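You operate a simulated robot arm through the tools that you are given. There is no shell and no other tool.

Carry out the task below with a simulated robot arm. There is one attempt and no reset: what you move stays moved.

JOB
Peg the grey rail on the shelf panel.
Fine: each peg goes in the hole of its own colour; lay the rail along the pegs, then turn the teal catch across it.

It is judged by the outcome, as a careful person would: the job done as asked, and still so three seconds after it is handed in. It fails if anything else is knocked over, pushed out of place, dropped, spilled or broken.

ROBOT AND FRAMES
A 7-joint arm with a two-finger parallel gripper, fixed in place. Base frame: the origin is at the foot of the arm, x ahead of it, y to its left, z up; the work surface is at about z = 76. Lengths are in cm, angles in degrees, forces in N, time in s.
With the tool pointing down near the work surface it reaches from about 38 to 80 cm from the base axis. Its first joint turns from -143.0 to 143.0 degrees. Payload 3 kg.
The tool frame sits at the grasp point between the pads (the TCP): z along the fingers, y along the line on which they close. The tips reach 3 cm beyond it. The gripper opens to 11 cm. The fingers are 2 cm wide and 1 cm thick; the gripper's body (4.8 by 11.2 cm) begins 5.5 cm behind the TCP.
Orientation is told as [roll, pitch, yaw] about the base's x, y, z axes, in that order, counted from this pose: with the fingers straight down and closing along the base's y, the tool's x points along the base's -x, its y along +y and its z along -z.

CONTROLS
- The arm moves only by the tool nudge_tool. Its arguments are lists of equal length, an entry for each row: "dp": the shift along the tool's x, y, z in cm, a list of three; "turn": the turn, a rotation vector about the tool's x, y, z in degrees, a list of three; "fingers": the finger opening in cm, from 0 to 11. In form: {"dp": [[x, y, z], ...], "turn": [[wx, wy, wz], ...], "fingers": [fingers, ...]}. A call has 1 to 20 rows; each row shifts and turns the commanded pose from where the row before left it, along the tool's axes as they then stand. Rows are played at 5 a second. More than 5 cm and 8.6 degrees between two rows, or a gripper value outside its range, and nothing of the call is played. Where a pose cannot be reached the arm comes as near as it can. A force on the tool above 40 N (or 10 N above the force at the start of the call, whichever is more), or a blocked arm, ends the call early, and 0.2 s more pass. Each finger travels about 15.3 cm/s and halts on what it meets, pressing with about 43 N; the grip force reading is that of the motor and also rises with nothing between the fingers. The clock runs only during rows and for 0.2 s after the last one: add rows that do not move to give the fingers time. It gives the time, the measured TCP pose, the force on the tool (base axes), the opening and the grip force at its end, in the units of the frame above (readings bear some noise), with the torque about the TCP (base axes, N m) and any sound that the robot's microphone picked up.
- Cameras (640 x 400 px; columns grow to the right, rows downward): "scene" is fixed at [22.16, 64.98, 136.74]; the picture's right is [-0.73, -0.68, 0.00], its down [-0.31, 0.33, -0.89] and it looks along [0.61, -0.65, -0.45] (base axes); focal length 329 px, centre (320, 200). "wrist" rides on the gripper at [7.2, 1.7, -10.3] in the tool frame; the picture's right is [-0.23, 0.97, 0.00], its down [-0.76, -0.18, -0.62] and it looks along [-0.61, -0.14, 0.78] (tool axes); focal length 222 px, centre (320, 200).
- grab_frame(camera): a new picture of that camera. It takes no simulated time.
- lift_body(by): slides the trunk up (or, below 0, down) by that many cm; the arm rides with it, the base frame stays. It gives what a move gives, with no picture.
- probe_pixels(camera, pixels): for up to 12 pixels [column, row] of the newest picture of that camera ("zoom" is the newest enlarged one), the place [x, y, z] in the base frame of the surface seen there, good to about 0.2 cm. It takes no simulated time.
- enlarge(camera, box): a new picture of the part [left, top, right, bottom] of that camera's present view, enlarged. It takes no simulated time.
- hand_in(): hands the job in; it is judged then, once.

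Leave the gripper open and the arm clear of the work at the hand-in unless told otherwise.

The tools are called after "Call:" by a JSON object that holds its "op" and its "data". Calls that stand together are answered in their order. nudge_tool: Moves the arm, as the interface text tells. Its arguments: {"type":"object","properties":{"dp":{"type":"array"},"turn":{"type":"array"},"fingers":{"type":"array"}},"required":["dp","turn","fingers"]} The other tools are called the same way: lift_body (by) slides the trunk up or down; grab_frame (camera) takes a picture; probe_pixels (camera, pixels) gives the place of the surface under pixels of a picture; enlarge (camera, box) takes an enlarged picture of a part of a camera's view; hand_in () hands the job in.

At the start:

```text
clock: 0.0
ee_pos: [45.54, 18.65, 114.11]
tool_rot: [0.0, 0.0, 0.2]
force: [-0.9, 0.3, -0.1]
ft_torque: [-0.02, 0.02, -0.01]
opening: 11.01
finger_force: 0.0
trunk travel left (down, up): [-35.0, 14.0]
```

scene: 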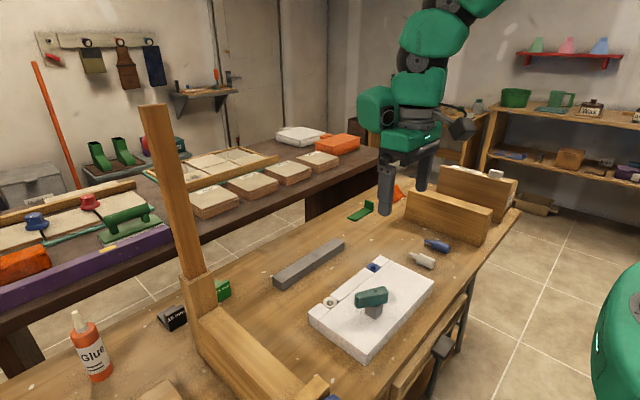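
wrist: 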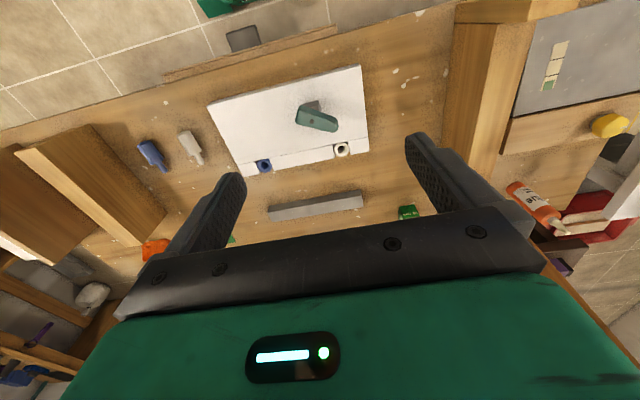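

I see a white panel with a blue hole and a white hole, a teal catch, a grey rail, and a blue and a white peg on the bench. First I take enlarged views of the work area to see the details.

Call:
{"op": "enlarge", "data": {"camera": "scene", "box": [260, 220, 460, 370]}}

Call:
{"op": "enlarge", "data": {"camera": "wrist", "box": [120, 60, 440, 260]}}

```text
2.67 times, centred on (360, 295) of scene
```

zoom: 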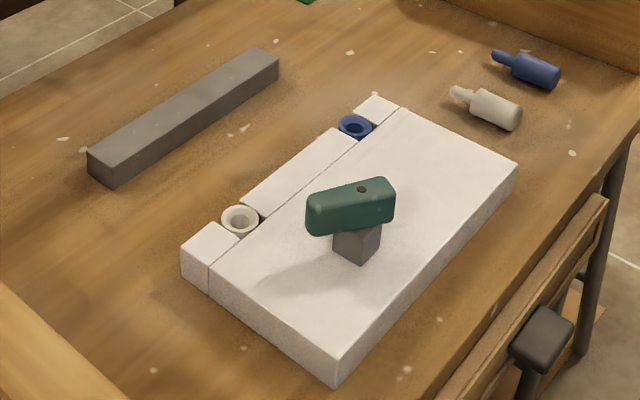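

```text
2.00 times, centred on (280, 160) of wrist
```

zoom: 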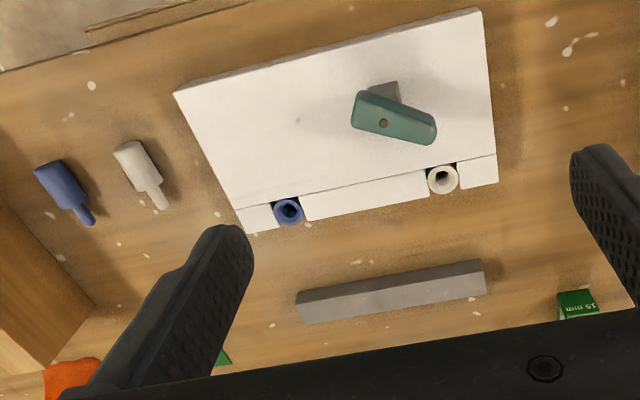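

The wrist zoom shows everything well. I probe the panel corners, holes, catch, pegs and rail in it.

Call:
{"op": "probe_pixels", "data": {"camera": "zoom", "pixels": [[178, 95], [478, 10], [494, 180], [240, 228], [288, 211], [443, 179], [384, 122], [360, 96], [432, 135], [384, 90], [300, 205], [420, 188]]}}

Call:
{"op": "probe_pixels", "data": {"camera": "zoom", "pixels": [[45, 172], [62, 185], [76, 204], [92, 221], [125, 148], [138, 165], [150, 185], [163, 206], [302, 300], [480, 268], [390, 288], [330, 150]]}}

```text
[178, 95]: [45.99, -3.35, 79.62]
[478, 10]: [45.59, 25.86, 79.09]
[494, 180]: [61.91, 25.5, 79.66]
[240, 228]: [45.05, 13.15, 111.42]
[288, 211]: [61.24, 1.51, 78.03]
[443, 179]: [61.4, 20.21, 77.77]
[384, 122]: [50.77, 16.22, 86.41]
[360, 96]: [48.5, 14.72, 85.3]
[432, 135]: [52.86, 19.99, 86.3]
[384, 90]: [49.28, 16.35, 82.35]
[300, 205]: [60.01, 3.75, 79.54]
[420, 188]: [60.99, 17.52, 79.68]
```

```text
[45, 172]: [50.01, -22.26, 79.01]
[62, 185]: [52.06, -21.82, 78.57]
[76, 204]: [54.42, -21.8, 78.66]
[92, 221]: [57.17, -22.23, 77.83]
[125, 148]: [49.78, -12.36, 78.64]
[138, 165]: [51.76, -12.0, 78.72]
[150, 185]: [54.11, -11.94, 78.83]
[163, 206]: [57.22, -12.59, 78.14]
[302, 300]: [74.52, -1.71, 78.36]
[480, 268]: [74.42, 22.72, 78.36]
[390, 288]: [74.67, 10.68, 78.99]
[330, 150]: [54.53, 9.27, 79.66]
```

The pegs lie at y≈-12 (white) and y≈-22 (blue), and the rail at x≈74. I take closer enlargements of the catch, the holes and the pegs.

Call:
{"op": "enlarge", "data": {"camera": "wrist", "box": [270, 85, 370, 150]}}

Call:
{"op": "enlarge", "data": {"camera": "wrist", "box": [130, 120, 220, 180]}}

Call:
{"op": "enlarge", "data": {"camera": "scene", "box": [310, 250, 440, 330]}}

```text
6.15 times, centred on (320, 118) of wrist
```

zoom: 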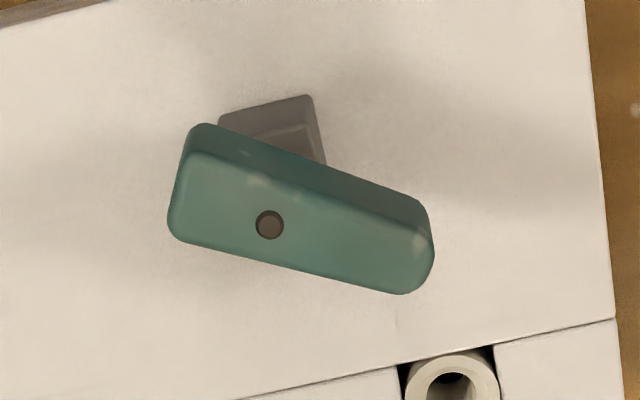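

```text
6.67 times, centred on (175, 150) of wrist
```

zoom: 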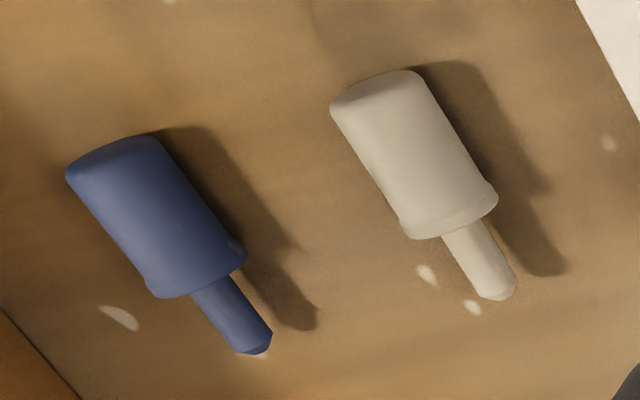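

```text
4.92 times, centred on (375, 290) of scene
```

zoom: 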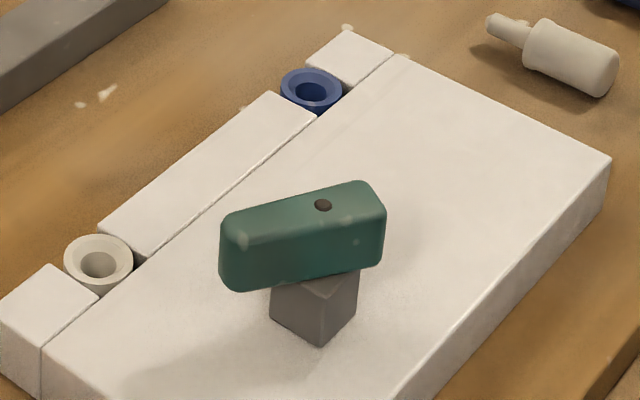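

I probe the catch, post and bushings in this newest (scene) enlargement.

Call:
{"op": "probe_pixels", "data": {"camera": "zoom", "pixels": [[323, 205], [230, 222], [242, 240], [362, 188], [378, 208], [228, 275], [375, 262], [240, 287], [320, 335], [275, 312], [350, 305], [300, 318]]}}

Call:
{"op": "probe_pixels", "data": {"camera": "zoom", "pixels": [[98, 265], [70, 258], [128, 262], [98, 239], [98, 293], [311, 93], [285, 88], [338, 88], [311, 72], [311, 108], [150, 255], [345, 62]]}}

```text
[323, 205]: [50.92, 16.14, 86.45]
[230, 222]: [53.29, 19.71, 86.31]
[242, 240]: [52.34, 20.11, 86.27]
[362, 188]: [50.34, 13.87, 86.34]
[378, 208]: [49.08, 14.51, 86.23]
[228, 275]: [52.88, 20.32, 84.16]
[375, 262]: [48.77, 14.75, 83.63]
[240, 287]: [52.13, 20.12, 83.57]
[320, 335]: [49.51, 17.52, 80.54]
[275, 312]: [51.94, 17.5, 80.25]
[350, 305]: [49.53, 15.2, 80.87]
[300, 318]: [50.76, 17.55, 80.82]
```

```text
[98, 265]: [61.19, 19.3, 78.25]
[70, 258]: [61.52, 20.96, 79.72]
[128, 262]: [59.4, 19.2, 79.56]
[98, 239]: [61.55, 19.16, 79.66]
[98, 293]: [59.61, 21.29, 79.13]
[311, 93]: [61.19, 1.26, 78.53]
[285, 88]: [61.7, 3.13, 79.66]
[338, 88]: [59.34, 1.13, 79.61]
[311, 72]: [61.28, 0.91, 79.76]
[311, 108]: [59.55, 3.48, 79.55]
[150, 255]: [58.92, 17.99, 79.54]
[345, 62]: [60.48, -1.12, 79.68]
```

The catch pivots at about (50.9, 16.2), its underside is about z=83.5, and the holes centre near x=60.5. Next I measure the rail and pegs in scene enlargements.

Call:
{"op": "enlarge", "data": {"camera": "scene", "box": [262, 230, 358, 290]}}

Call:
{"op": "probe_pixels", "data": {"camera": "zoom", "pixels": [[80, 330], [150, 370], [80, 290], [140, 350], [500, 60], [545, 90], [540, 130], [300, 180], [340, 205], [330, 240], [310, 160], [320, 240]]}}

Call:
{"op": "enlarge", "data": {"camera": "scene", "box": [400, 230, 464, 270]}}

```text
6.67 times, centred on (310, 260) of scene
```

zoom: 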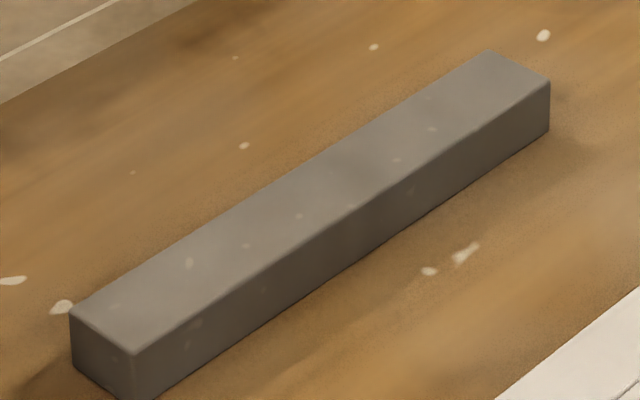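

```text
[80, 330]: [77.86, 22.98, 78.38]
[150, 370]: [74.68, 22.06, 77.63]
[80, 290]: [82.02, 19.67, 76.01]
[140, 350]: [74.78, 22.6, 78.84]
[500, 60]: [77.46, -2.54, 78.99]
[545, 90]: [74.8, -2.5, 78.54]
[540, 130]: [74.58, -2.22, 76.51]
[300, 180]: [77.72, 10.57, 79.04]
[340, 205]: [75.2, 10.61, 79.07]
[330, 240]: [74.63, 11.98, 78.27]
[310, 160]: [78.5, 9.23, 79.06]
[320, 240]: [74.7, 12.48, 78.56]
```

```text
10.00 times, centred on (432, 250) of scene
```

zoom: 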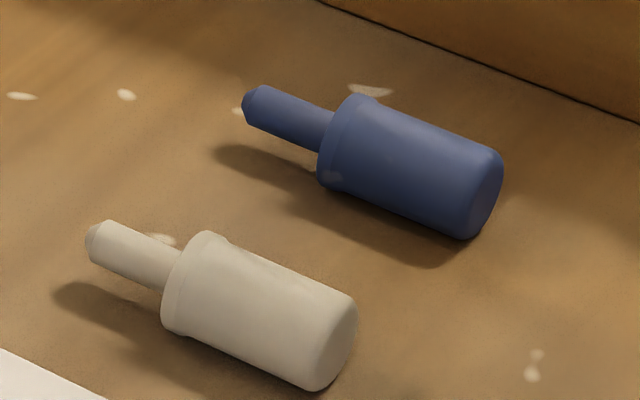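

The rail is about 3.9 wide, 3 tall and 25.5 long, centred near (76.6, 10.3). I probe the pegs in the newest enlargement.

Call:
{"op": "probe_pixels", "data": {"camera": "zoom", "pixels": [[97, 240], [140, 243], [165, 270], [205, 240], [250, 280], [200, 290], [290, 310], [340, 330], [335, 300], [260, 320], [185, 310], [310, 370]]}}

Call:
{"op": "probe_pixels", "data": {"camera": "zoom", "pixels": [[250, 105], [290, 110], [325, 125], [355, 110], [400, 145], [345, 150], [440, 175], [480, 190], [485, 160], [410, 190], [335, 170], [460, 225]]}}

```text
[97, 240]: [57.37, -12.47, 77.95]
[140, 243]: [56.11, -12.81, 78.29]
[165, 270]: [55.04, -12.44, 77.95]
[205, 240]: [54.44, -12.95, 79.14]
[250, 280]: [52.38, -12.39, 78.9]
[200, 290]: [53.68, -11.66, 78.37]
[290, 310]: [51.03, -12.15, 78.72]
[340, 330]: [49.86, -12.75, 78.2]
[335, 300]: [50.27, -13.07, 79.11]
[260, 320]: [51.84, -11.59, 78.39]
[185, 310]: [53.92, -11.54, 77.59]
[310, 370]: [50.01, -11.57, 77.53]
```

```text
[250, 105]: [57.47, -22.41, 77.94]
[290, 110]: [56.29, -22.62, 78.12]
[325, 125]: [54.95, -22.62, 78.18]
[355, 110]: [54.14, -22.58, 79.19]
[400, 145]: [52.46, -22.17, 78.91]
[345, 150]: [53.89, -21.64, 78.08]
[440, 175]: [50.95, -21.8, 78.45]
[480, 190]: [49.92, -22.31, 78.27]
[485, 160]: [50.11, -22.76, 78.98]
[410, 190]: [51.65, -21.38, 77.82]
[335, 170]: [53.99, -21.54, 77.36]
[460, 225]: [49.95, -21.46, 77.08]
```

The pegs measure: body about 4.4 long and 3.0 in diameter, pin about 3.2 long and 1.3 in diameter, lying along x with the pins toward +x. I will grip each peg with the tool tilted 45° and roll 180° about the tool axis to bring the pin down. First I move over the pegs, keeping high, to look closely.

Call:
{"op": "nudge_tool", "data": {"dp": [[0, -4.2, 2.2], [0, -4.2, 2.2], [0, -4.2, 2.2], [0, -4.2, 2.2], [0, -4.2, 2.2], [0, -4.2, 2.2], [0, -4.2, 2.2], [0, -4.2, 2.2], [0, 0, 0]], "turn": [[0, 0, 0], [0, 0, 0], [0, 0, 0], [0, 0, 0], [0, 0, 0], [0, 0, 0], [0, 0, 0], [0, 0, 0], [0, 0, 0]], "fingers": [11, 11, 11, 11, 11, 11, 11, 11, 11]}}

Call:
{"op": "grab_frame", "data": {"camera": "wrist"}}

Call:
{"op": "grab_frame", "data": {"camera": "scene"}}

```text
clock: 2.0
ee_pos: [45.59, -14.65, 96.44]
tool_rot: [0.0, -0.1, 0.2]
force: [0.1, -0.1, 0.0]
ft_torque: [0.01, -0.03, -0.04]
opening: 10.98
finger_force: 0.1
trunk travel left (down, up): [-35.0, 14.0]
```

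```text
taken
```

wrist: 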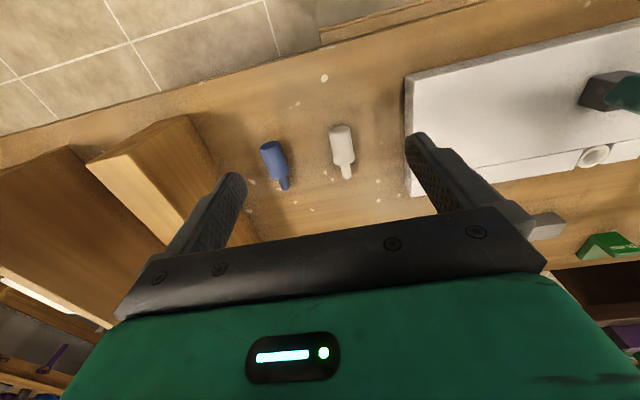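

```text
taken
```

scene: 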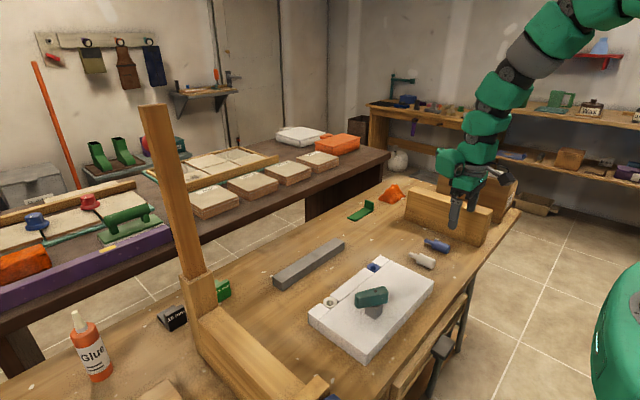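

I see the board left of the blue peg. I probe the board edges and the pegs from here.

Call:
{"op": "enlarge", "data": {"camera": "wrist", "box": [220, 100, 420, 225]}}

Call:
{"op": "probe_pixels", "data": {"camera": "wrist", "pixels": [[185, 120], [95, 165], [130, 160], [160, 230], [215, 160], [225, 150], [205, 180], [300, 160], [310, 110], [240, 120]]}}

```text
3.20 times, centred on (320, 162) of wrist
```

zoom: 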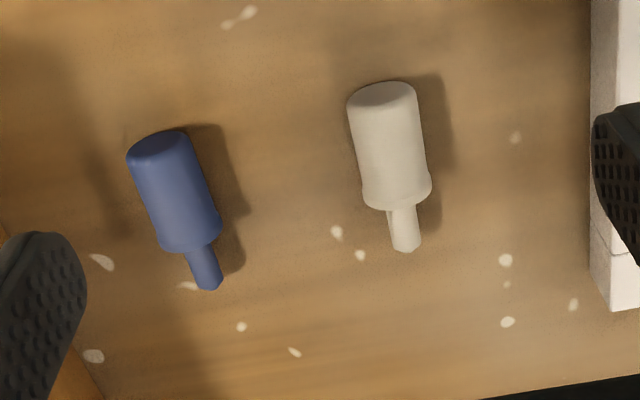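

```text
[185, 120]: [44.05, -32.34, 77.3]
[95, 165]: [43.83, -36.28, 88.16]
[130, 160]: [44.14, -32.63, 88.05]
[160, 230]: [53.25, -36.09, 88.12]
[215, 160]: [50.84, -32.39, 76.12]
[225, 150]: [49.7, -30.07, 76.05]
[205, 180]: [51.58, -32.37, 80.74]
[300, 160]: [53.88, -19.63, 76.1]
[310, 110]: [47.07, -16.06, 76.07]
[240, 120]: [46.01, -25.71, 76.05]
```

The board's face is at y≈-32.4, so there is room. Now I probe the edges and centre lines of both pegs in the zoom.

Call:
{"op": "probe_pixels", "data": {"camera": "zoom", "pixels": [[390, 150], [357, 150], [424, 150], [383, 100], [397, 195], [366, 190], [428, 185], [404, 235], [394, 235], [414, 235], [405, 250], [352, 110]]}}

Call:
{"op": "probe_pixels", "data": {"camera": "zoom", "pixels": [[175, 190], [145, 200], [208, 190], [165, 150], [190, 240], [160, 235], [218, 225], [203, 270], [193, 270], [213, 270], [209, 290], [132, 160]]}}

```text
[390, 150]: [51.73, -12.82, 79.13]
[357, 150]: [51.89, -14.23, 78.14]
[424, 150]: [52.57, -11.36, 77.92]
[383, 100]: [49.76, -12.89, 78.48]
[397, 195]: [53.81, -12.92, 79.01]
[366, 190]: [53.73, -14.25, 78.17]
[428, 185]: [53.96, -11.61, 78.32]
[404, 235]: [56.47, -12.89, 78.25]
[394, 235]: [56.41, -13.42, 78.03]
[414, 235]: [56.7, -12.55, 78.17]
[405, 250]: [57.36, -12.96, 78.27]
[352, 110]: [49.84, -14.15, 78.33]
```

```text
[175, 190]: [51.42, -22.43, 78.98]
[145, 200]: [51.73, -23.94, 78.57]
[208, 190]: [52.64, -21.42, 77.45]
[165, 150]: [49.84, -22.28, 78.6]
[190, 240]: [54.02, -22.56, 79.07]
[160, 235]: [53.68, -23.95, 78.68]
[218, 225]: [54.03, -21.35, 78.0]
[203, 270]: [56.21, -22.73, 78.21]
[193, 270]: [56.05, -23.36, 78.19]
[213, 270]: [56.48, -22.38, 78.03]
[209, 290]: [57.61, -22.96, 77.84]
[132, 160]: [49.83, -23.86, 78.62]
```

White peg axis: y≈-12.9, body x 49.8 to 54.3. I now tilt the tool 45° forward (turn about tool y) up here and set the fingers to 6 cm.

Call:
{"op": "nudge_tool", "data": {"dp": [[0, 0, 0], [0, 0, 0], [0, 0, 0], [0, 0, 0], [0, 0, 0], [0, 0, 0], [0, 0, 0]], "turn": [[0, -7.5, 0], [0, -7.5, 0], [0, -7.5, 0], [0, -7.5, 0], [0, -7.5, 0], [0, -7.5, 0], [0, 0, 0]], "fingers": [10, 9, 8, 7, 6, 6, 6]}}

Call:
{"op": "grab_frame", "data": {"camera": "scene"}}

Call:
{"op": "grab_frame", "data": {"camera": "wrist"}}

```text
clock: 3.6
ee_pos: [48.6, -15.97, 97.21]
tool_rot: [0.2, -37.3, 0.0]
force: [0.1, -0.5, -0.6]
ft_torque: [-0.02, -0.02, 0.0]
opening: 6.0
finger_force: 0.0
out of reach, approached as far as the arm can: row 4, 5, 6
trunk travel left (down, up): [-35.0, 14.0]
```

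```text
taken
```

scene: 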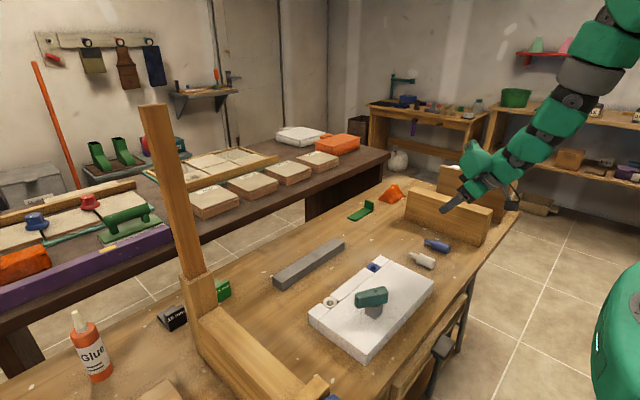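

```text
taken
```

wrist: 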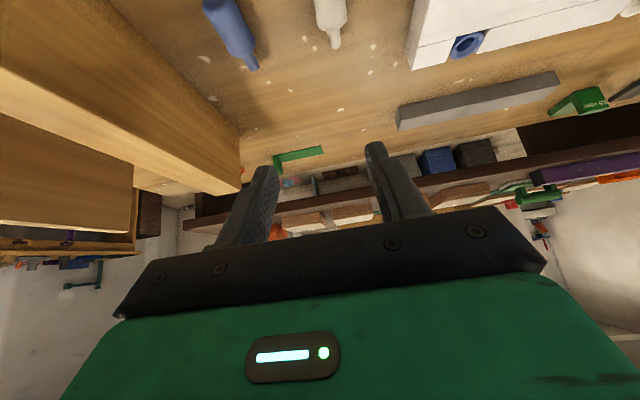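

The arm could only tilt to -37° here; it is folded close to the body. Lower down and further forward should be easier, so I move toward (50, -12.9, 88) and read back the pose.

Call:
{"op": "nudge_tool", "data": {"dp": [[0.94, 0.59, 3.04], [0.94, 0.59, 3.04], [0.94, 0.59, 3.04], [0, 0, 0], [0, 0, 0]], "turn": [[0, 0, 0], [0, 0, 0], [0, 0, 0], [0, 0, 0], [0, 0, 0]], "fingers": [6, 6, 6, 6, 6]}}

```text
clock: 4.8
ee_pos: [51.75, -14.47, 88.19]
tool_rot: [0.0, -37.2, 0.1]
force: [1.3, -0.8, -0.1]
ft_torque: [0.02, 0.0, 0.0]
opening: 5.98
finger_force: 0.0
trunk travel left (down, up): [-35.0, 14.0]
```

The command now follows from the reached pose: (51.75, -14.47, 88.2), tilt -37.2°. I tilt the remaining 7.8° here to test reach.

Call:
{"op": "nudge_tool", "data": {"dp": [[0, 0, 0], [0, 0, 0], [0, 0, 0]], "turn": [[0, -3.9, 0], [0, -3.9, 0], [0, 0, 0]], "fingers": [6, 6, 6]}}

```text
clock: 5.6
ee_pos: [52.62, -14.66, 88.57]
tool_rot: [0.2, -45.2, 0.0]
force: [-1.0, 1.0, 0.1]
ft_torque: [-0.01, 0.02, 0.01]
opening: 6.0
finger_force: 0.1
out of reach, approached as far as the arm can: row 2
trunk travel left (down, up): [-35.0, 14.0]
```

Nearly reached, the tilt is -45° but x is slightly forward. I raise the trunk 10 cm so that the arm works from higher up and is less folded.

Call:
{"op": "lift_body", "data": {"by": 10}}

Call:
{"op": "nudge_tool", "data": {"dp": [[2.8, 0, 2.8], [2.8, 0, 2.8], [1.4, 0, 1.4], [0, 0, 0]], "turn": [[0, 0, 0], [0, 0, 0], [0, 0, 0], [0, 0, 0]], "fingers": [6, 6, 6, 6]}}

```text
clock: 6.9
ee_pos: [52.62, -14.74, 98.73]
tool_rot: [0.2, -45.0, 0.1]
force: [-0.5, -0.2, 0.4]
ft_torque: [0.0, -0.05, 0.01]
opening: 6.02
finger_force: 0.0
trunk travel left (down, up): [-45.0, 4.0]
```

```text
clock: 7.9
ee_pos: [52.77, -14.51, 88.72]
tool_rot: [0.2, -44.9, 0.1]
force: [-0.1, -0.1, -0.1]
ft_torque: [-0.02, 0.0, -0.01]
opening: 6.01
finger_force: 0.2
trunk travel left (down, up): [-45.0, 4.0]
```

That worked with the trunk raised. Now I shift to stand over the white peg at (50.0, -12.87, 85).

Call:
{"op": "nudge_tool", "data": {"dp": [[2.27, 0.82, 0.34], [2.27, 0.82, 0.34], [0, 0, 0]], "turn": [[0, 0, 0], [0, 0, 0], [0, 0, 0]], "fingers": [6, 6, 6]}}

Call:
{"op": "grab_frame", "data": {"camera": "wrist"}}

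Call:
{"op": "enlarge", "data": {"camera": "scene", "box": [380, 150, 540, 280]}}

```text
clock: 8.7
ee_pos: [50.31, -13.02, 85.07]
tool_rot: [0.1, -45.2, 0.1]
force: [-0.3, -0.2, -0.1]
ft_torque: [-0.01, 0.02, 0.01]
opening: 6.02
finger_force: 0.0
trunk travel left (down, up): [-45.0, 4.0]
```

```text
taken
```

wrist: 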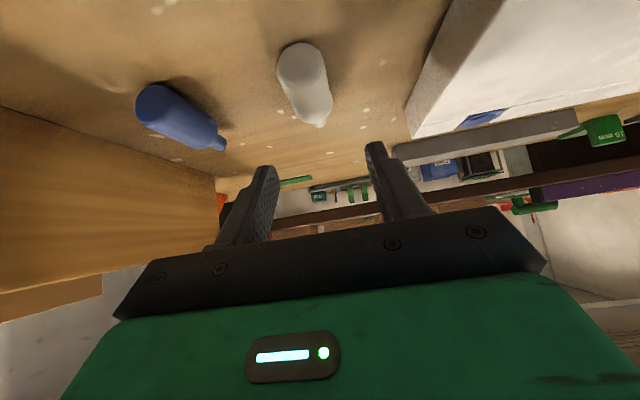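

```text
3.08 times, centred on (460, 215) of scene
```

zoom: 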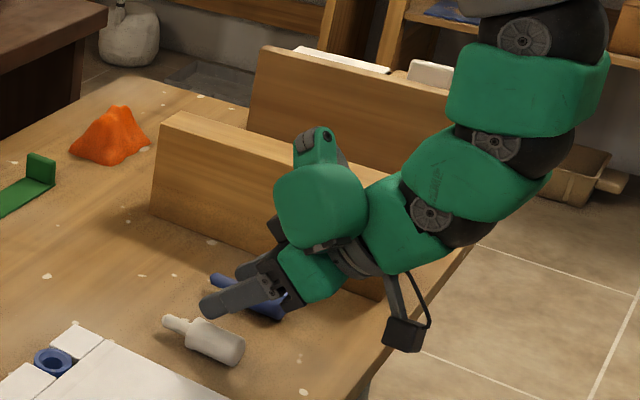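

The fingers straddle the white peg (body around pixel (305,85) in the wrist picture). I descend to TCP z≈79.2, which leaves the slanted tips just above the table.

Call:
{"op": "nudge_tool", "data": {"dp": [[1.46, 0.05, 1.33], [1.46, 0.05, 1.33], [1.3, 0.05, 1.2], [0, 0, 0]], "turn": [[0, 0, 0], [0, 0, 0], [0, 0, 0], [0, 0, 0]], "fingers": [6, 6, 6, 6]}}

Call:
{"op": "grab_frame", "data": {"camera": "wrist"}}

Call:
{"op": "enlarge", "data": {"camera": "scene", "box": [390, 200, 490, 275]}}

```text
clock: 9.7
ee_pos: [49.87, -12.99, 79.33]
tool_rot: [0.2, -45.2, -0.1]
force: [0.3, 0.0, 0.1]
ft_torque: [0.0, -0.03, 0.01]
opening: 6.02
finger_force: 0.0
trunk travel left (down, up): [-45.0, 4.0]
```

```text
taken
```

wrist: 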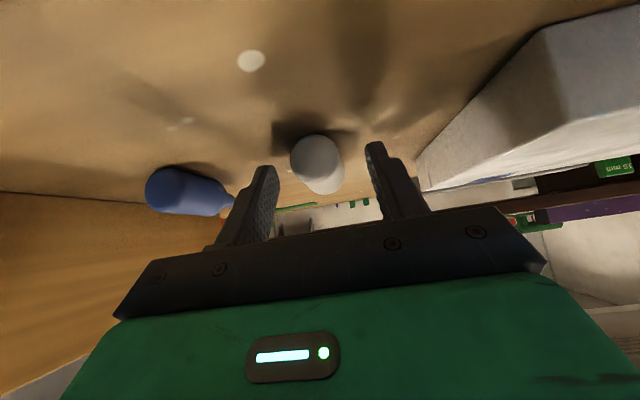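

```text
5.33 times, centred on (440, 238) of scene
```

zoom: 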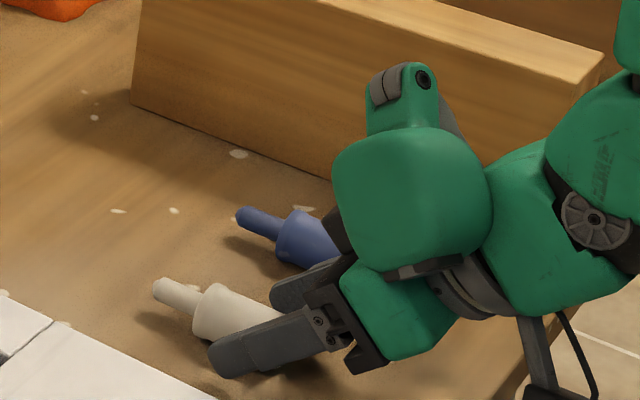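

The fingers straddle the peg body near its middle. I nudge 0.3 deeper and 0.1 sideways, then close.

Call:
{"op": "nudge_tool", "data": {"dp": [[0, 0.1, 0.3], [0, 0, 0], [0, 0, 0], [0, 0, 0]], "turn": [[0, 0, 0], [0, 0, 0], [0, 0, 0], [0, 0, 0]], "fingers": [6, 4, 2, 2]}}

Call:
{"op": "enlarge", "data": {"camera": "scene", "box": [390, 200, 490, 275]}}

```text
clock: 10.7
ee_pos: [50.03, -12.86, 79.11]
tool_rot: [0.2, -45.1, 0.0]
force: [0.2, 0.2, 2.3]
ft_torque: [0.03, -0.08, 0.0]
opening: 2.52
finger_force: 43.0
trunk travel left (down, up): [-45.0, 4.0]
```

```text
5.33 times, centred on (440, 238) of scene
```

zoom: 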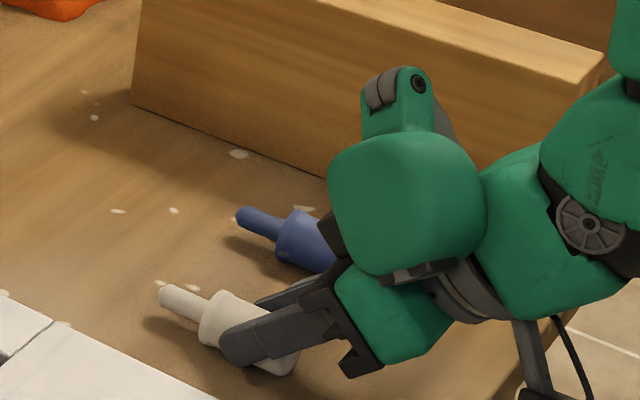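

The grip reads 43 N at 2.52 cm opening. I look closer at the contact, also from the wrist.

Call:
{"op": "enlarge", "data": {"camera": "scene", "box": [410, 245, 450, 275]}}

Call:
{"op": "enlarge", "data": {"camera": "wrist", "box": [220, 110, 420, 235]}}

```text
13.33 times, centred on (430, 260) of scene
```

zoom: 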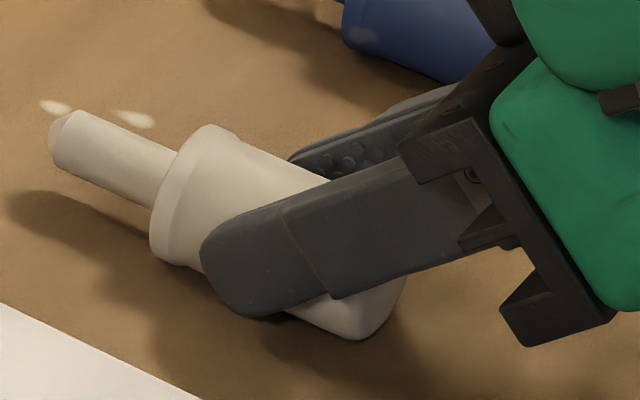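

```text
3.20 times, centred on (320, 172) of wrist
```

zoom: 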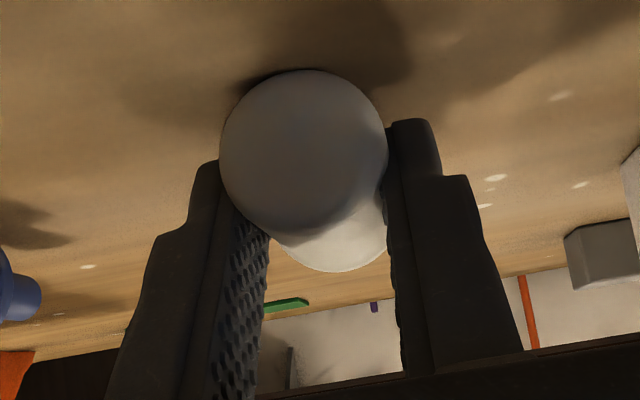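

The peg is held firmly about its middle. I lift straight up 8 cm and check that it comes along without slipping.

Call:
{"op": "nudge_tool", "data": {"dp": [[-0.7, 0, -0.7], [-1.65, 0, -1.65], [-1.65, 0, -1.65], [-1.65, 0, -1.65], [0, 0, 0]], "turn": [[0, 0, 0], [0, 0, 0], [0, 0, 0], [0, 0, 0], [0, 0, 0]], "fingers": [2, 2, 2, 2, 2]}}

Call:
{"op": "enlarge", "data": {"camera": "scene", "box": [400, 210, 480, 270]}}

```text
clock: 11.9
ee_pos: [49.86, -12.9, 86.91]
tool_rot: [0.3, -45.0, 0.0]
force: [0.3, -0.5, 0.1]
ft_torque: [-0.03, 0.02, -0.01]
opening: 2.64
finger_force: 42.6
trunk travel left (down, up): [-45.0, 4.0]
```

```text
6.67 times, centred on (440, 240) of scene
```

zoom: 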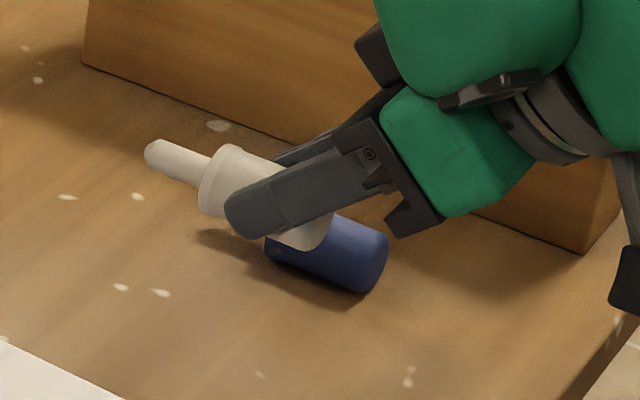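

The peg is held well, pin pointing +x. I move up and forward to free space at about (58, -3, 95) before rolling.

Call:
{"op": "nudge_tool", "data": {"dp": [[-2.83, 2.5, 0], [-2.83, 2.5, 0], [-2.83, 2.5, 0], [-2.83, 2.5, 0], [0, 0, 0]], "turn": [[0, 0, 0], [0, 0, 0], [0, 0, 0], [0, 0, 0], [0, 0, 0]], "fingers": [2, 2, 2, 2, 2]}}

Call:
{"op": "nudge_tool", "data": {"dp": [[0, 0, 0], [0, 0, 0], [0, 0, 0], [0, 0, 0], [0, 0, 0], [0, 0, 0], [0, 0, 0], [0, 0, 0], [0, 0, 0], [0, 0, 0], [0, 0, 0]], "turn": [[0, 0, 8.2], [0, 0, 8.2], [0, 0, 8.2], [0, 0, 8.2], [0, 0, 8.2], [0, 0, 8.2], [0, 0, 8.2], [0, 0, 8.2], [0, 0, 8.2], [0, 0, 8.2], [0, 0, 8]], "fingers": [2, 2, 2, 2, 2, 2, 2, 2, 2, 2, 2]}}

```text
clock: 13.1
ee_pos: [57.99, -2.69, 95.17]
tool_rot: [0.2, -44.9, 0.0]
force: [1.1, -0.1, -1.2]
ft_torque: [0.0, 0.02, 0.02]
opening: 2.63
finger_force: 43.4
trunk travel left (down, up): [-45.0, 4.0]
```

```text
clock: 15.5
ee_pos: [57.95, -2.75, 95.11]
tool_rot: [44.9, 0.2, -89.8]
force: [0.9, -0.3, -0.4]
ft_torque: [0.0, -0.02, 0.04]
opening: 2.64
finger_force: 43.3
trunk travel left (down, up): [-45.0, 4.0]
```

The first 90° went well. I continue the roll by another 90° the same way.

Call:
{"op": "nudge_tool", "data": {"dp": [[0, 0, 0], [0, 0, 0], [0, 0, 0], [0, 0, 0], [0, 0, 0], [0, 0, 0], [0, 0, 0], [0, 0, 0], [0, 0, 0], [0, 0, 0], [0, 0, 0], [0, 0, 0]], "turn": [[0, 0, 8.2], [0, 0, 8.2], [0, 0, 8.2], [0, 0, 8.2], [0, 0, 8.2], [0, 0, 8.2], [0, 0, 8.2], [0, 0, 8.2], [0, 0, 8.2], [0, 0, 8.2], [0, 0, 8], [0, 0, 0]], "fingers": [2, 2, 2, 2, 2, 2, 2, 2, 2, 2, 2, 2]}}

Call:
{"op": "grab_frame", "data": {"camera": "scene"}}

Call:
{"op": "grab_frame", "data": {"camera": "wrist"}}

```text
clock: 18.1
ee_pos: [57.78, -2.7, 95.19]
tool_rot: [-0.2, 44.9, 179.9]
force: [0.5, 0.0, 0.9]
ft_torque: [0.03, -0.01, 0.03]
opening: 2.61
finger_force: 43.1
trunk travel left (down, up): [-45.0, 4.0]
```

```text
taken
```

scene: 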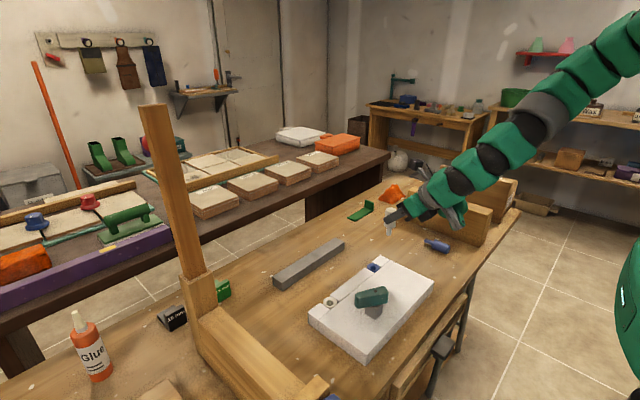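

```text
taken
```

wrist: 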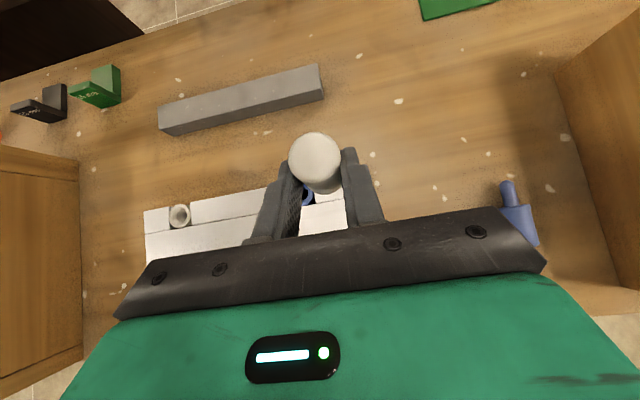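

The peg now stands pin-down in the gripper. I check its straightness in enlarged views.

Call:
{"op": "enlarge", "data": {"camera": "scene", "box": [360, 190, 424, 250]}}

Call:
{"op": "probe_pixels", "data": {"camera": "zoom", "pixels": [[300, 200], [300, 240], [300, 280], [300, 320], [300, 360], [320, 240], [320, 280], [320, 320], [320, 360], [280, 240], [280, 300], [340, 280]]}}

Call:
{"op": "enlarge", "data": {"camera": "wrist", "box": [240, 110, 400, 220]}}

```text
6.67 times, centred on (392, 220) of scene
```

zoom: 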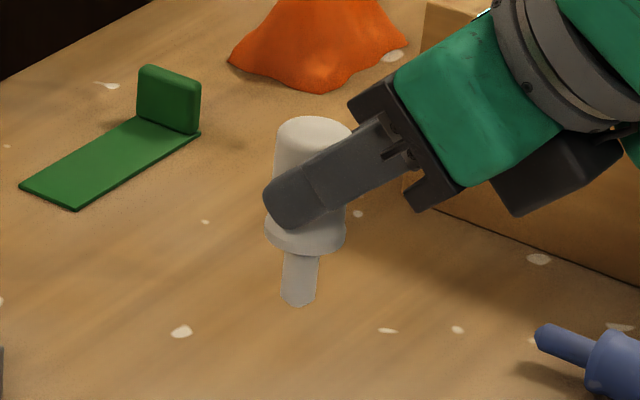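

```text
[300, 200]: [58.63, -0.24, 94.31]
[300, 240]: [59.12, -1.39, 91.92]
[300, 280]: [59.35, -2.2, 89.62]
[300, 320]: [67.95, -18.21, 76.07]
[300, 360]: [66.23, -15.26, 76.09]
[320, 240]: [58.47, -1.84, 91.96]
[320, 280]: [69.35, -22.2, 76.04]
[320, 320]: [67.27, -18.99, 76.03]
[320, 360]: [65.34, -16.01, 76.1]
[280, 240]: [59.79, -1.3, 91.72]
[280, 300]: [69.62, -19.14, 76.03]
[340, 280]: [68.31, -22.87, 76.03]
```

```text
3.64 times, centred on (320, 165) of wrist
```

zoom: 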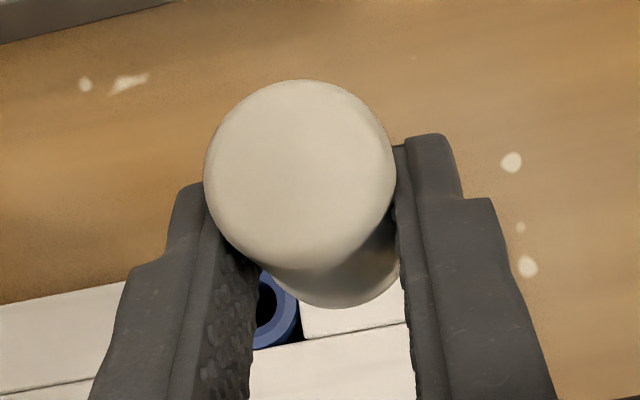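

I enlarge further to measure the pin's lean.

Call:
{"op": "enlarge", "data": {"camera": "scene", "box": [380, 205, 404, 238]}}

```text
12.12 times, centred on (392, 222) of scene
```

zoom: 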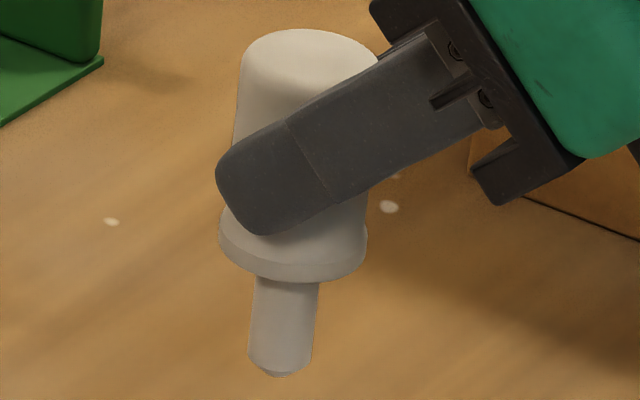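

The pin is within about 1° of vertical. I probe the pin and flange surfaces to find where the pin axis lies relative to the TCP (57.8, -2.7, 95.2).

Call:
{"op": "probe_pixels", "data": {"camera": "zoom", "pixels": [[285, 310], [262, 310], [310, 310], [281, 350], [258, 350], [304, 350], [293, 270], [230, 240], [360, 245], [310, 60], [255, 50], [360, 50]]}}

```text
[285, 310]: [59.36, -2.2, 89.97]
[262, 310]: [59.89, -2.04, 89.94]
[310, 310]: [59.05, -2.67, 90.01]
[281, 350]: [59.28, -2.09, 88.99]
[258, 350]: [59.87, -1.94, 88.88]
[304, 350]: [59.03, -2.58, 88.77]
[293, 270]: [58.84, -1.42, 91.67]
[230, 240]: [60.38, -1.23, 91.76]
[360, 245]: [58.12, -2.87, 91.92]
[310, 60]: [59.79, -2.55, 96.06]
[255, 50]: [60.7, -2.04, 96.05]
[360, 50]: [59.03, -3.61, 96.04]
```

The pin axis is at about (59.75, -2.62), vertical, tip near z 88.2. Now I measure the white hole precisely with close enlargements from both cameras.

Call:
{"op": "enlarge", "data": {"camera": "scene", "box": [318, 292, 342, 312]}}

Call:
{"op": "probe_pixels", "data": {"camera": "zoom", "pixels": [[200, 200], [250, 200], [300, 200], [350, 200], [400, 200], [440, 200], [320, 120], [320, 160], [320, 240], [320, 280], [320, 320], [160, 200]]}}

Call:
{"op": "enlarge", "data": {"camera": "wrist", "box": [164, 203, 196, 229]}}

```text
16.00 times, centred on (330, 302) of scene
```

zoom: 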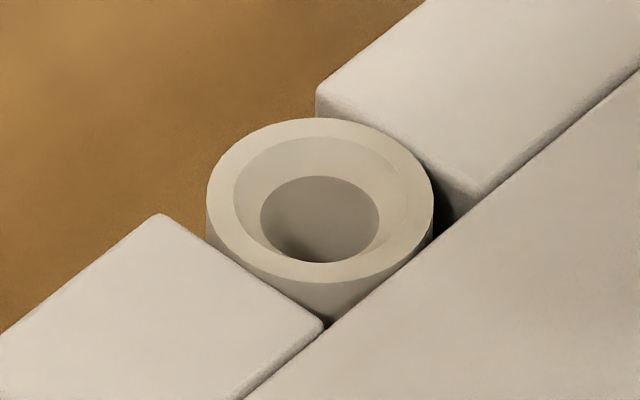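

```text
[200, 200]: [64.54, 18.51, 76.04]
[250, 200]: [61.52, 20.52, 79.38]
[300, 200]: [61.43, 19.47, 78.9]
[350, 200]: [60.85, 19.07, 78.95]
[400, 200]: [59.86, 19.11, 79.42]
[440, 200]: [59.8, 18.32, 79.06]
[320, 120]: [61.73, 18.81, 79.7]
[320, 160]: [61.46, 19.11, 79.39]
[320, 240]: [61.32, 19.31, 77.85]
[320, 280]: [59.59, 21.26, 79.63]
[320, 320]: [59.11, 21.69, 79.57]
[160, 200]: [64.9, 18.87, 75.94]
```

```text
15.38 times, centred on (180, 216) of wrist
```

zoom: 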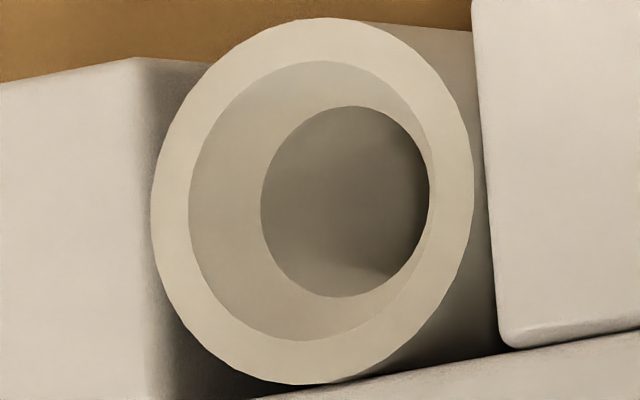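

The bushing has a wide funnel entry, which is forgiving. I probe rim points in this wrist zoom to get the hole centre independently.

Call:
{"op": "probe_pixels", "data": {"camera": "zoom", "pixels": [[170, 200], [455, 200], [320, 40], [300, 362], [200, 100], [430, 310], [420, 90], [200, 310], [100, 200], [560, 200], [340, 200], [400, 395]]}}

Call:
{"op": "enlarge", "data": {"camera": "wrist", "box": [280, 120, 360, 220]}}

```text
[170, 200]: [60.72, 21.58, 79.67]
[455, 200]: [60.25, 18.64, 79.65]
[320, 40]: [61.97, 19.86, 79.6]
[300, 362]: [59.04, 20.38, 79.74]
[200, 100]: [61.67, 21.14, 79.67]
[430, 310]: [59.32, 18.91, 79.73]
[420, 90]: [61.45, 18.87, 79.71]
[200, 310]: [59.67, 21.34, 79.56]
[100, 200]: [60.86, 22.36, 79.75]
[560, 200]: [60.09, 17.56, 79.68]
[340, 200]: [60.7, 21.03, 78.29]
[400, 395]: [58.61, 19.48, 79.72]
```

```text
4.00 times, centred on (320, 170) of wrist
```

zoom: 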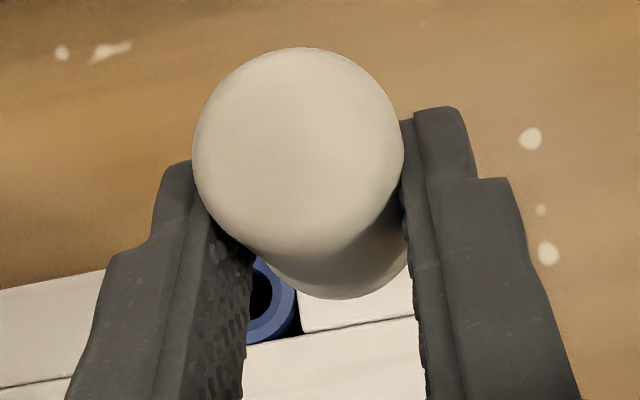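

The hole centre is about (60.52, 20.1). I probe the peg's top face in the wrist view for a consistent reference.

Call:
{"op": "probe_pixels", "data": {"camera": "zoom", "pixels": [[205, 150], [392, 150], [300, 60], [290, 225], [300, 150], [230, 80], [375, 90], [345, 290], [380, 265], [300, 270], [300, 100], [350, 150]]}}

```text
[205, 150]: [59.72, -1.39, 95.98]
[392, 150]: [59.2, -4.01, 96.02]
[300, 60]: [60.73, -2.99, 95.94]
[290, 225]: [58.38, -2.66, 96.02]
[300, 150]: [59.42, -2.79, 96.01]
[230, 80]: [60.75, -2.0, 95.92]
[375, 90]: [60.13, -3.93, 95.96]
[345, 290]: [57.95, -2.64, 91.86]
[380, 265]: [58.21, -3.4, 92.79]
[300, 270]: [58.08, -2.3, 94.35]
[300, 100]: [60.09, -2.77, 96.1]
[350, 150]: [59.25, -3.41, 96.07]
```

If I lowered here with the hand on the near side, the gripper body would graze the teal catch (top z 86.4). So I move over near the white hole and then turn the tool 90° about the vertical, so the hand comes from the -y side, clear of the catch.

Call:
{"op": "nudge_tool", "data": {"dp": [[0.62, -4.5, 0.27], [0.62, -4.5, 0.27], [0.62, -4.5, 0.27], [0.62, -4.5, 0.27], [0, 0, 0]], "turn": [[0, 0, 0], [0, 0, 0], [0, 0, 0], [0, 0, 0], [0, 0, 0]], "fingers": [2, 2, 2, 2, 2]}}

Call:
{"op": "nudge_tool", "data": {"dp": [[0, 0, 0], [0, 0, 0], [0, 0, 0], [0, 0, 0], [0, 0, 0], [0, 0, 0], [0, 0, 0], [0, 0, 0], [0, 0, 0], [0, 0, 0], [0, 0, 0], [0, 0, 0]], "turn": [[5.79, 0, -5.79], [5.79, 0, -5.79], [5.79, 0, -5.79], [5.79, 0, -5.79], [5.79, 0, -5.79], [5.79, 0, -5.79], [5.79, 0, -5.79], [5.79, 0, -5.79], [5.79, 0, -5.79], [5.79, 0, -5.79], [5.79, 0, -5.79], [0, 0, 0]], "fingers": [2, 2, 2, 2, 2, 2, 2, 2, 2, 2, 2, 2]}}

Call:
{"op": "grab_frame", "data": {"camera": "scene"}}

Call:
{"op": "grab_frame", "data": {"camera": "wrist"}}

```text
clock: 19.3
ee_pos: [59.96, 15.37, 96.03]
tool_rot: [-0.2, 45.1, -180.0]
force: [0.4, 0.4, 0.2]
ft_torque: [0.0, 0.0, -0.02]
opening: 2.67
finger_force: 43.2
trunk travel left (down, up): [-45.0, 4.0]
```

```text
clock: 21.9
ee_pos: [60.2, 15.51, 96.47]
tool_rot: [-0.2, 45.6, -132.6]
force: [0.1, 0.1, -0.9]
ft_torque: [-0.01, 0.01, 0.0]
opening: 2.61
finger_force: 43.2
out of reach, approached as far as the arm can: row 7, 8, 9, 10, 11
trunk travel left (down, up): [-45.0, 4.0]
```

```text
taken
```

scene: 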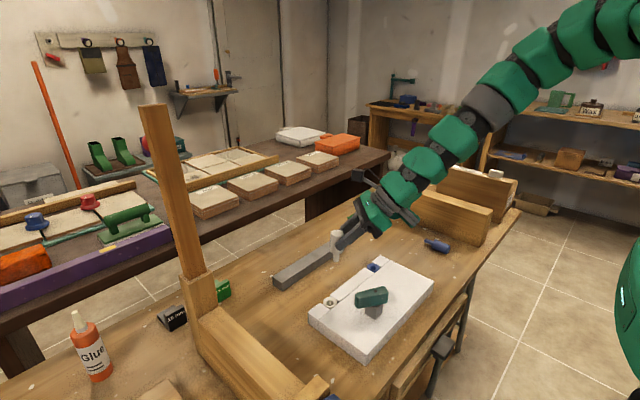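

```text
taken
```

wrist: 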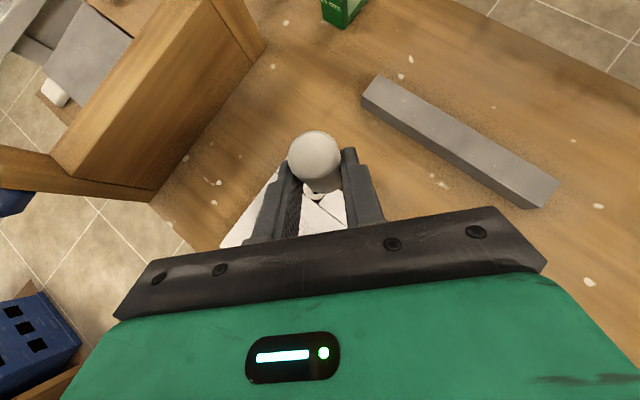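

The yaw stopped at about 47° of the 90° wanted. I zoom in on the hand and probe the surroundings to choose the best way in.

Call:
{"op": "enlarge", "data": {"camera": "scene", "box": [300, 140, 460, 260]}}

Call:
{"op": "probe_pixels", "data": {"camera": "scene", "pixels": [[250, 340], [215, 310], [300, 385], [205, 285], [180, 200], [200, 275], [270, 330], [240, 310], [155, 110], [210, 350]]}}

```text
3.33 times, centred on (380, 200) of scene
```

zoom: 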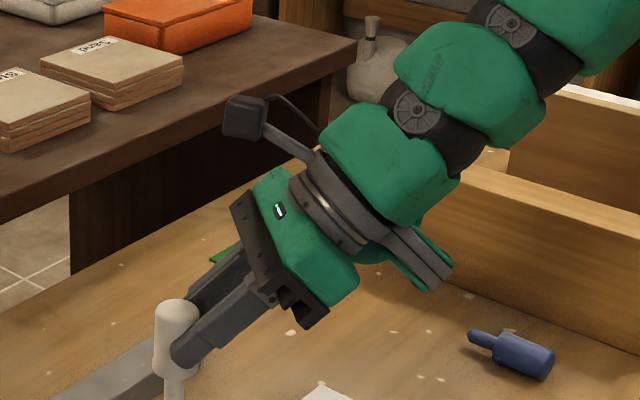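

```text
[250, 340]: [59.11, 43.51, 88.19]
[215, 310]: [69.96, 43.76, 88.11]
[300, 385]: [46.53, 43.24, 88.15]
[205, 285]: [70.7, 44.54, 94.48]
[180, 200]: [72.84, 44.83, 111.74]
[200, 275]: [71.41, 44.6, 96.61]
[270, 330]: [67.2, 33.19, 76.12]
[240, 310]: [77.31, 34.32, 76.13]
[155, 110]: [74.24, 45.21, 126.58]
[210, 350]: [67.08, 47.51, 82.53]
```

The board on the +y side is at y≈43. At any reachable yaw the palm needs to stay about 1.6 cm higher than full depth to clear the catch, so I will start the pin in the hole, release, and seat it afterwards from straight above. I turn back to the earlier yaw.

Call:
{"op": "nudge_tool", "data": {"dp": [[0, 0, 0], [0, 0, 0], [0, 0, 0], [0, 0, 0], [0, 0, 0], [0, 0, 0], [0, 0, 0]], "turn": [[-5.59, 0, 5.59], [-5.59, 0, 5.59], [-5.59, 0, 5.59], [-5.59, 0, 5.59], [-5.59, 0, 5.59], [-5.59, 0, 5.59], [0, 0, 0]], "fingers": [2, 2, 2, 2, 2, 2, 2]}}

```text
clock: 23.5
ee_pos: [60.29, 15.34, 96.13]
tool_rot: [-0.7, 45.2, 179.6]
force: [-0.6, -0.8, -0.9]
ft_torque: [0.0, -0.03, 0.0]
opening: 2.63
finger_force: 42.7
trunk travel left (down, up): [-45.0, 4.0]
```

Now I centre over the white hole: TCP to about (58.82, 20.03), then lower 6 cm so that the pin tip is about 3.5 cm above the rim, and look.

Call:
{"op": "nudge_tool", "data": {"dp": [[-0.52, -2.35, -0.52], [-0.52, -2.34, -0.52], [-1.4, 0, 1.4], [-1.4, 0, 1.4], [-1.4, 0, 1.4], [0, 0, 0]], "turn": [[0.2, 0, 0.2], [0.2, 0, 0.2], [0, 0, 0], [0, 0, 0], [0, 0, 0], [0, 0, 0]], "fingers": [2, 2, 2, 2, 2, 2]}}

Call:
{"op": "enlarge", "data": {"camera": "scene", "box": [300, 250, 380, 320]}}

Call:
{"op": "enlarge", "data": {"camera": "wrist", "box": [240, 110, 400, 220]}}

```text
clock: 24.9
ee_pos: [58.96, 20.11, 90.4]
tool_rot: [-1.6, 45.2, 179.0]
force: [-0.1, -0.8, -0.1]
ft_torque: [0.0, -0.01, -0.01]
opening: 2.62
finger_force: 43.4
trunk travel left (down, up): [-45.0, 4.0]
```

```text
5.71 times, centred on (340, 285) of scene
```

zoom: 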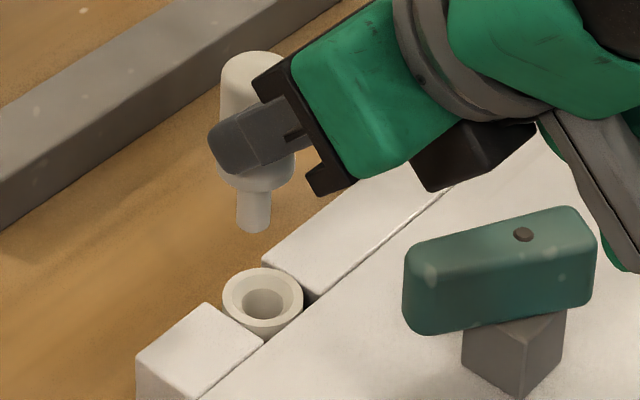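

```text
3.64 times, centred on (320, 165) of wrist
```

zoom: 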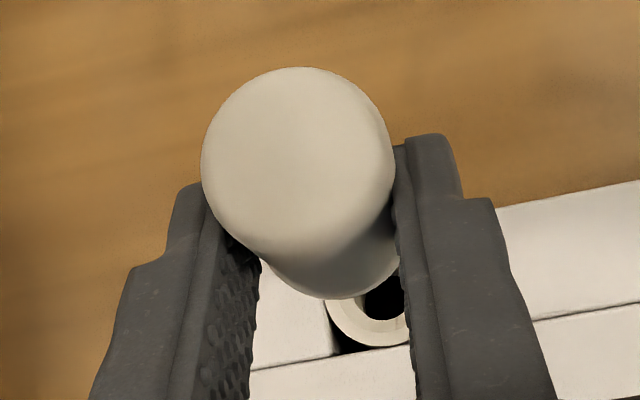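

The roll drifted slightly (-1.6°) and the pin appears about 0.4 cm left of the hole axis in the scene view. I correct the roll, shift by about (-0.25, -0.12), lower 2 cm and look again.

Call:
{"op": "nudge_tool", "data": {"dp": [[-0.18, 0.12, -0.18], [-0.7, 0, 0.7], [-0.71, 0, 0.71], [0, 0, 0]], "turn": [[-0.8, 0, -0.8], [0, 0, 0], [0, 0, 0], [0, 0, 0]], "fingers": [2, 2, 2, 2]}}

Call:
{"op": "enlarge", "data": {"camera": "scene", "box": [310, 265, 358, 310]}}

Call:
{"op": "enlarge", "data": {"camera": "wrist", "box": [270, 120, 370, 220]}}

```text
clock: 25.9
ee_pos: [58.58, 19.92, 88.18]
tool_rot: [0.0, 45.3, -179.8]
force: [-0.4, -0.3, -0.6]
ft_torque: [0.0, 0.0, -0.04]
opening: 2.61
finger_force: 43.0
trunk travel left (down, up): [-45.0, 4.0]
```

```text
8.89 times, centred on (334, 288) of scene
```

zoom: 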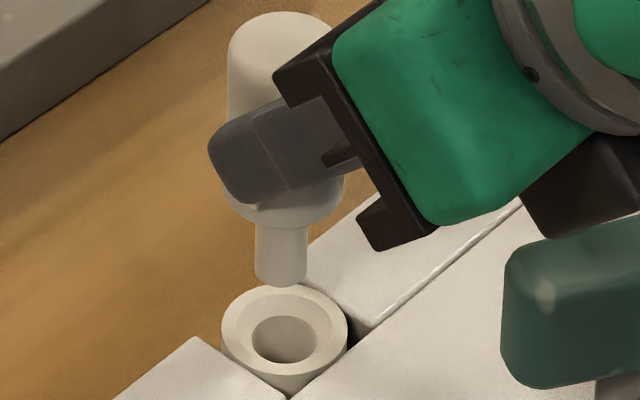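

```text
4.00 times, centred on (320, 170) of wrist
```

zoom: 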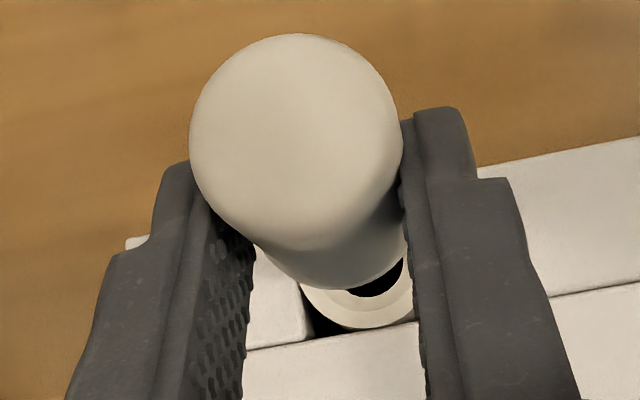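

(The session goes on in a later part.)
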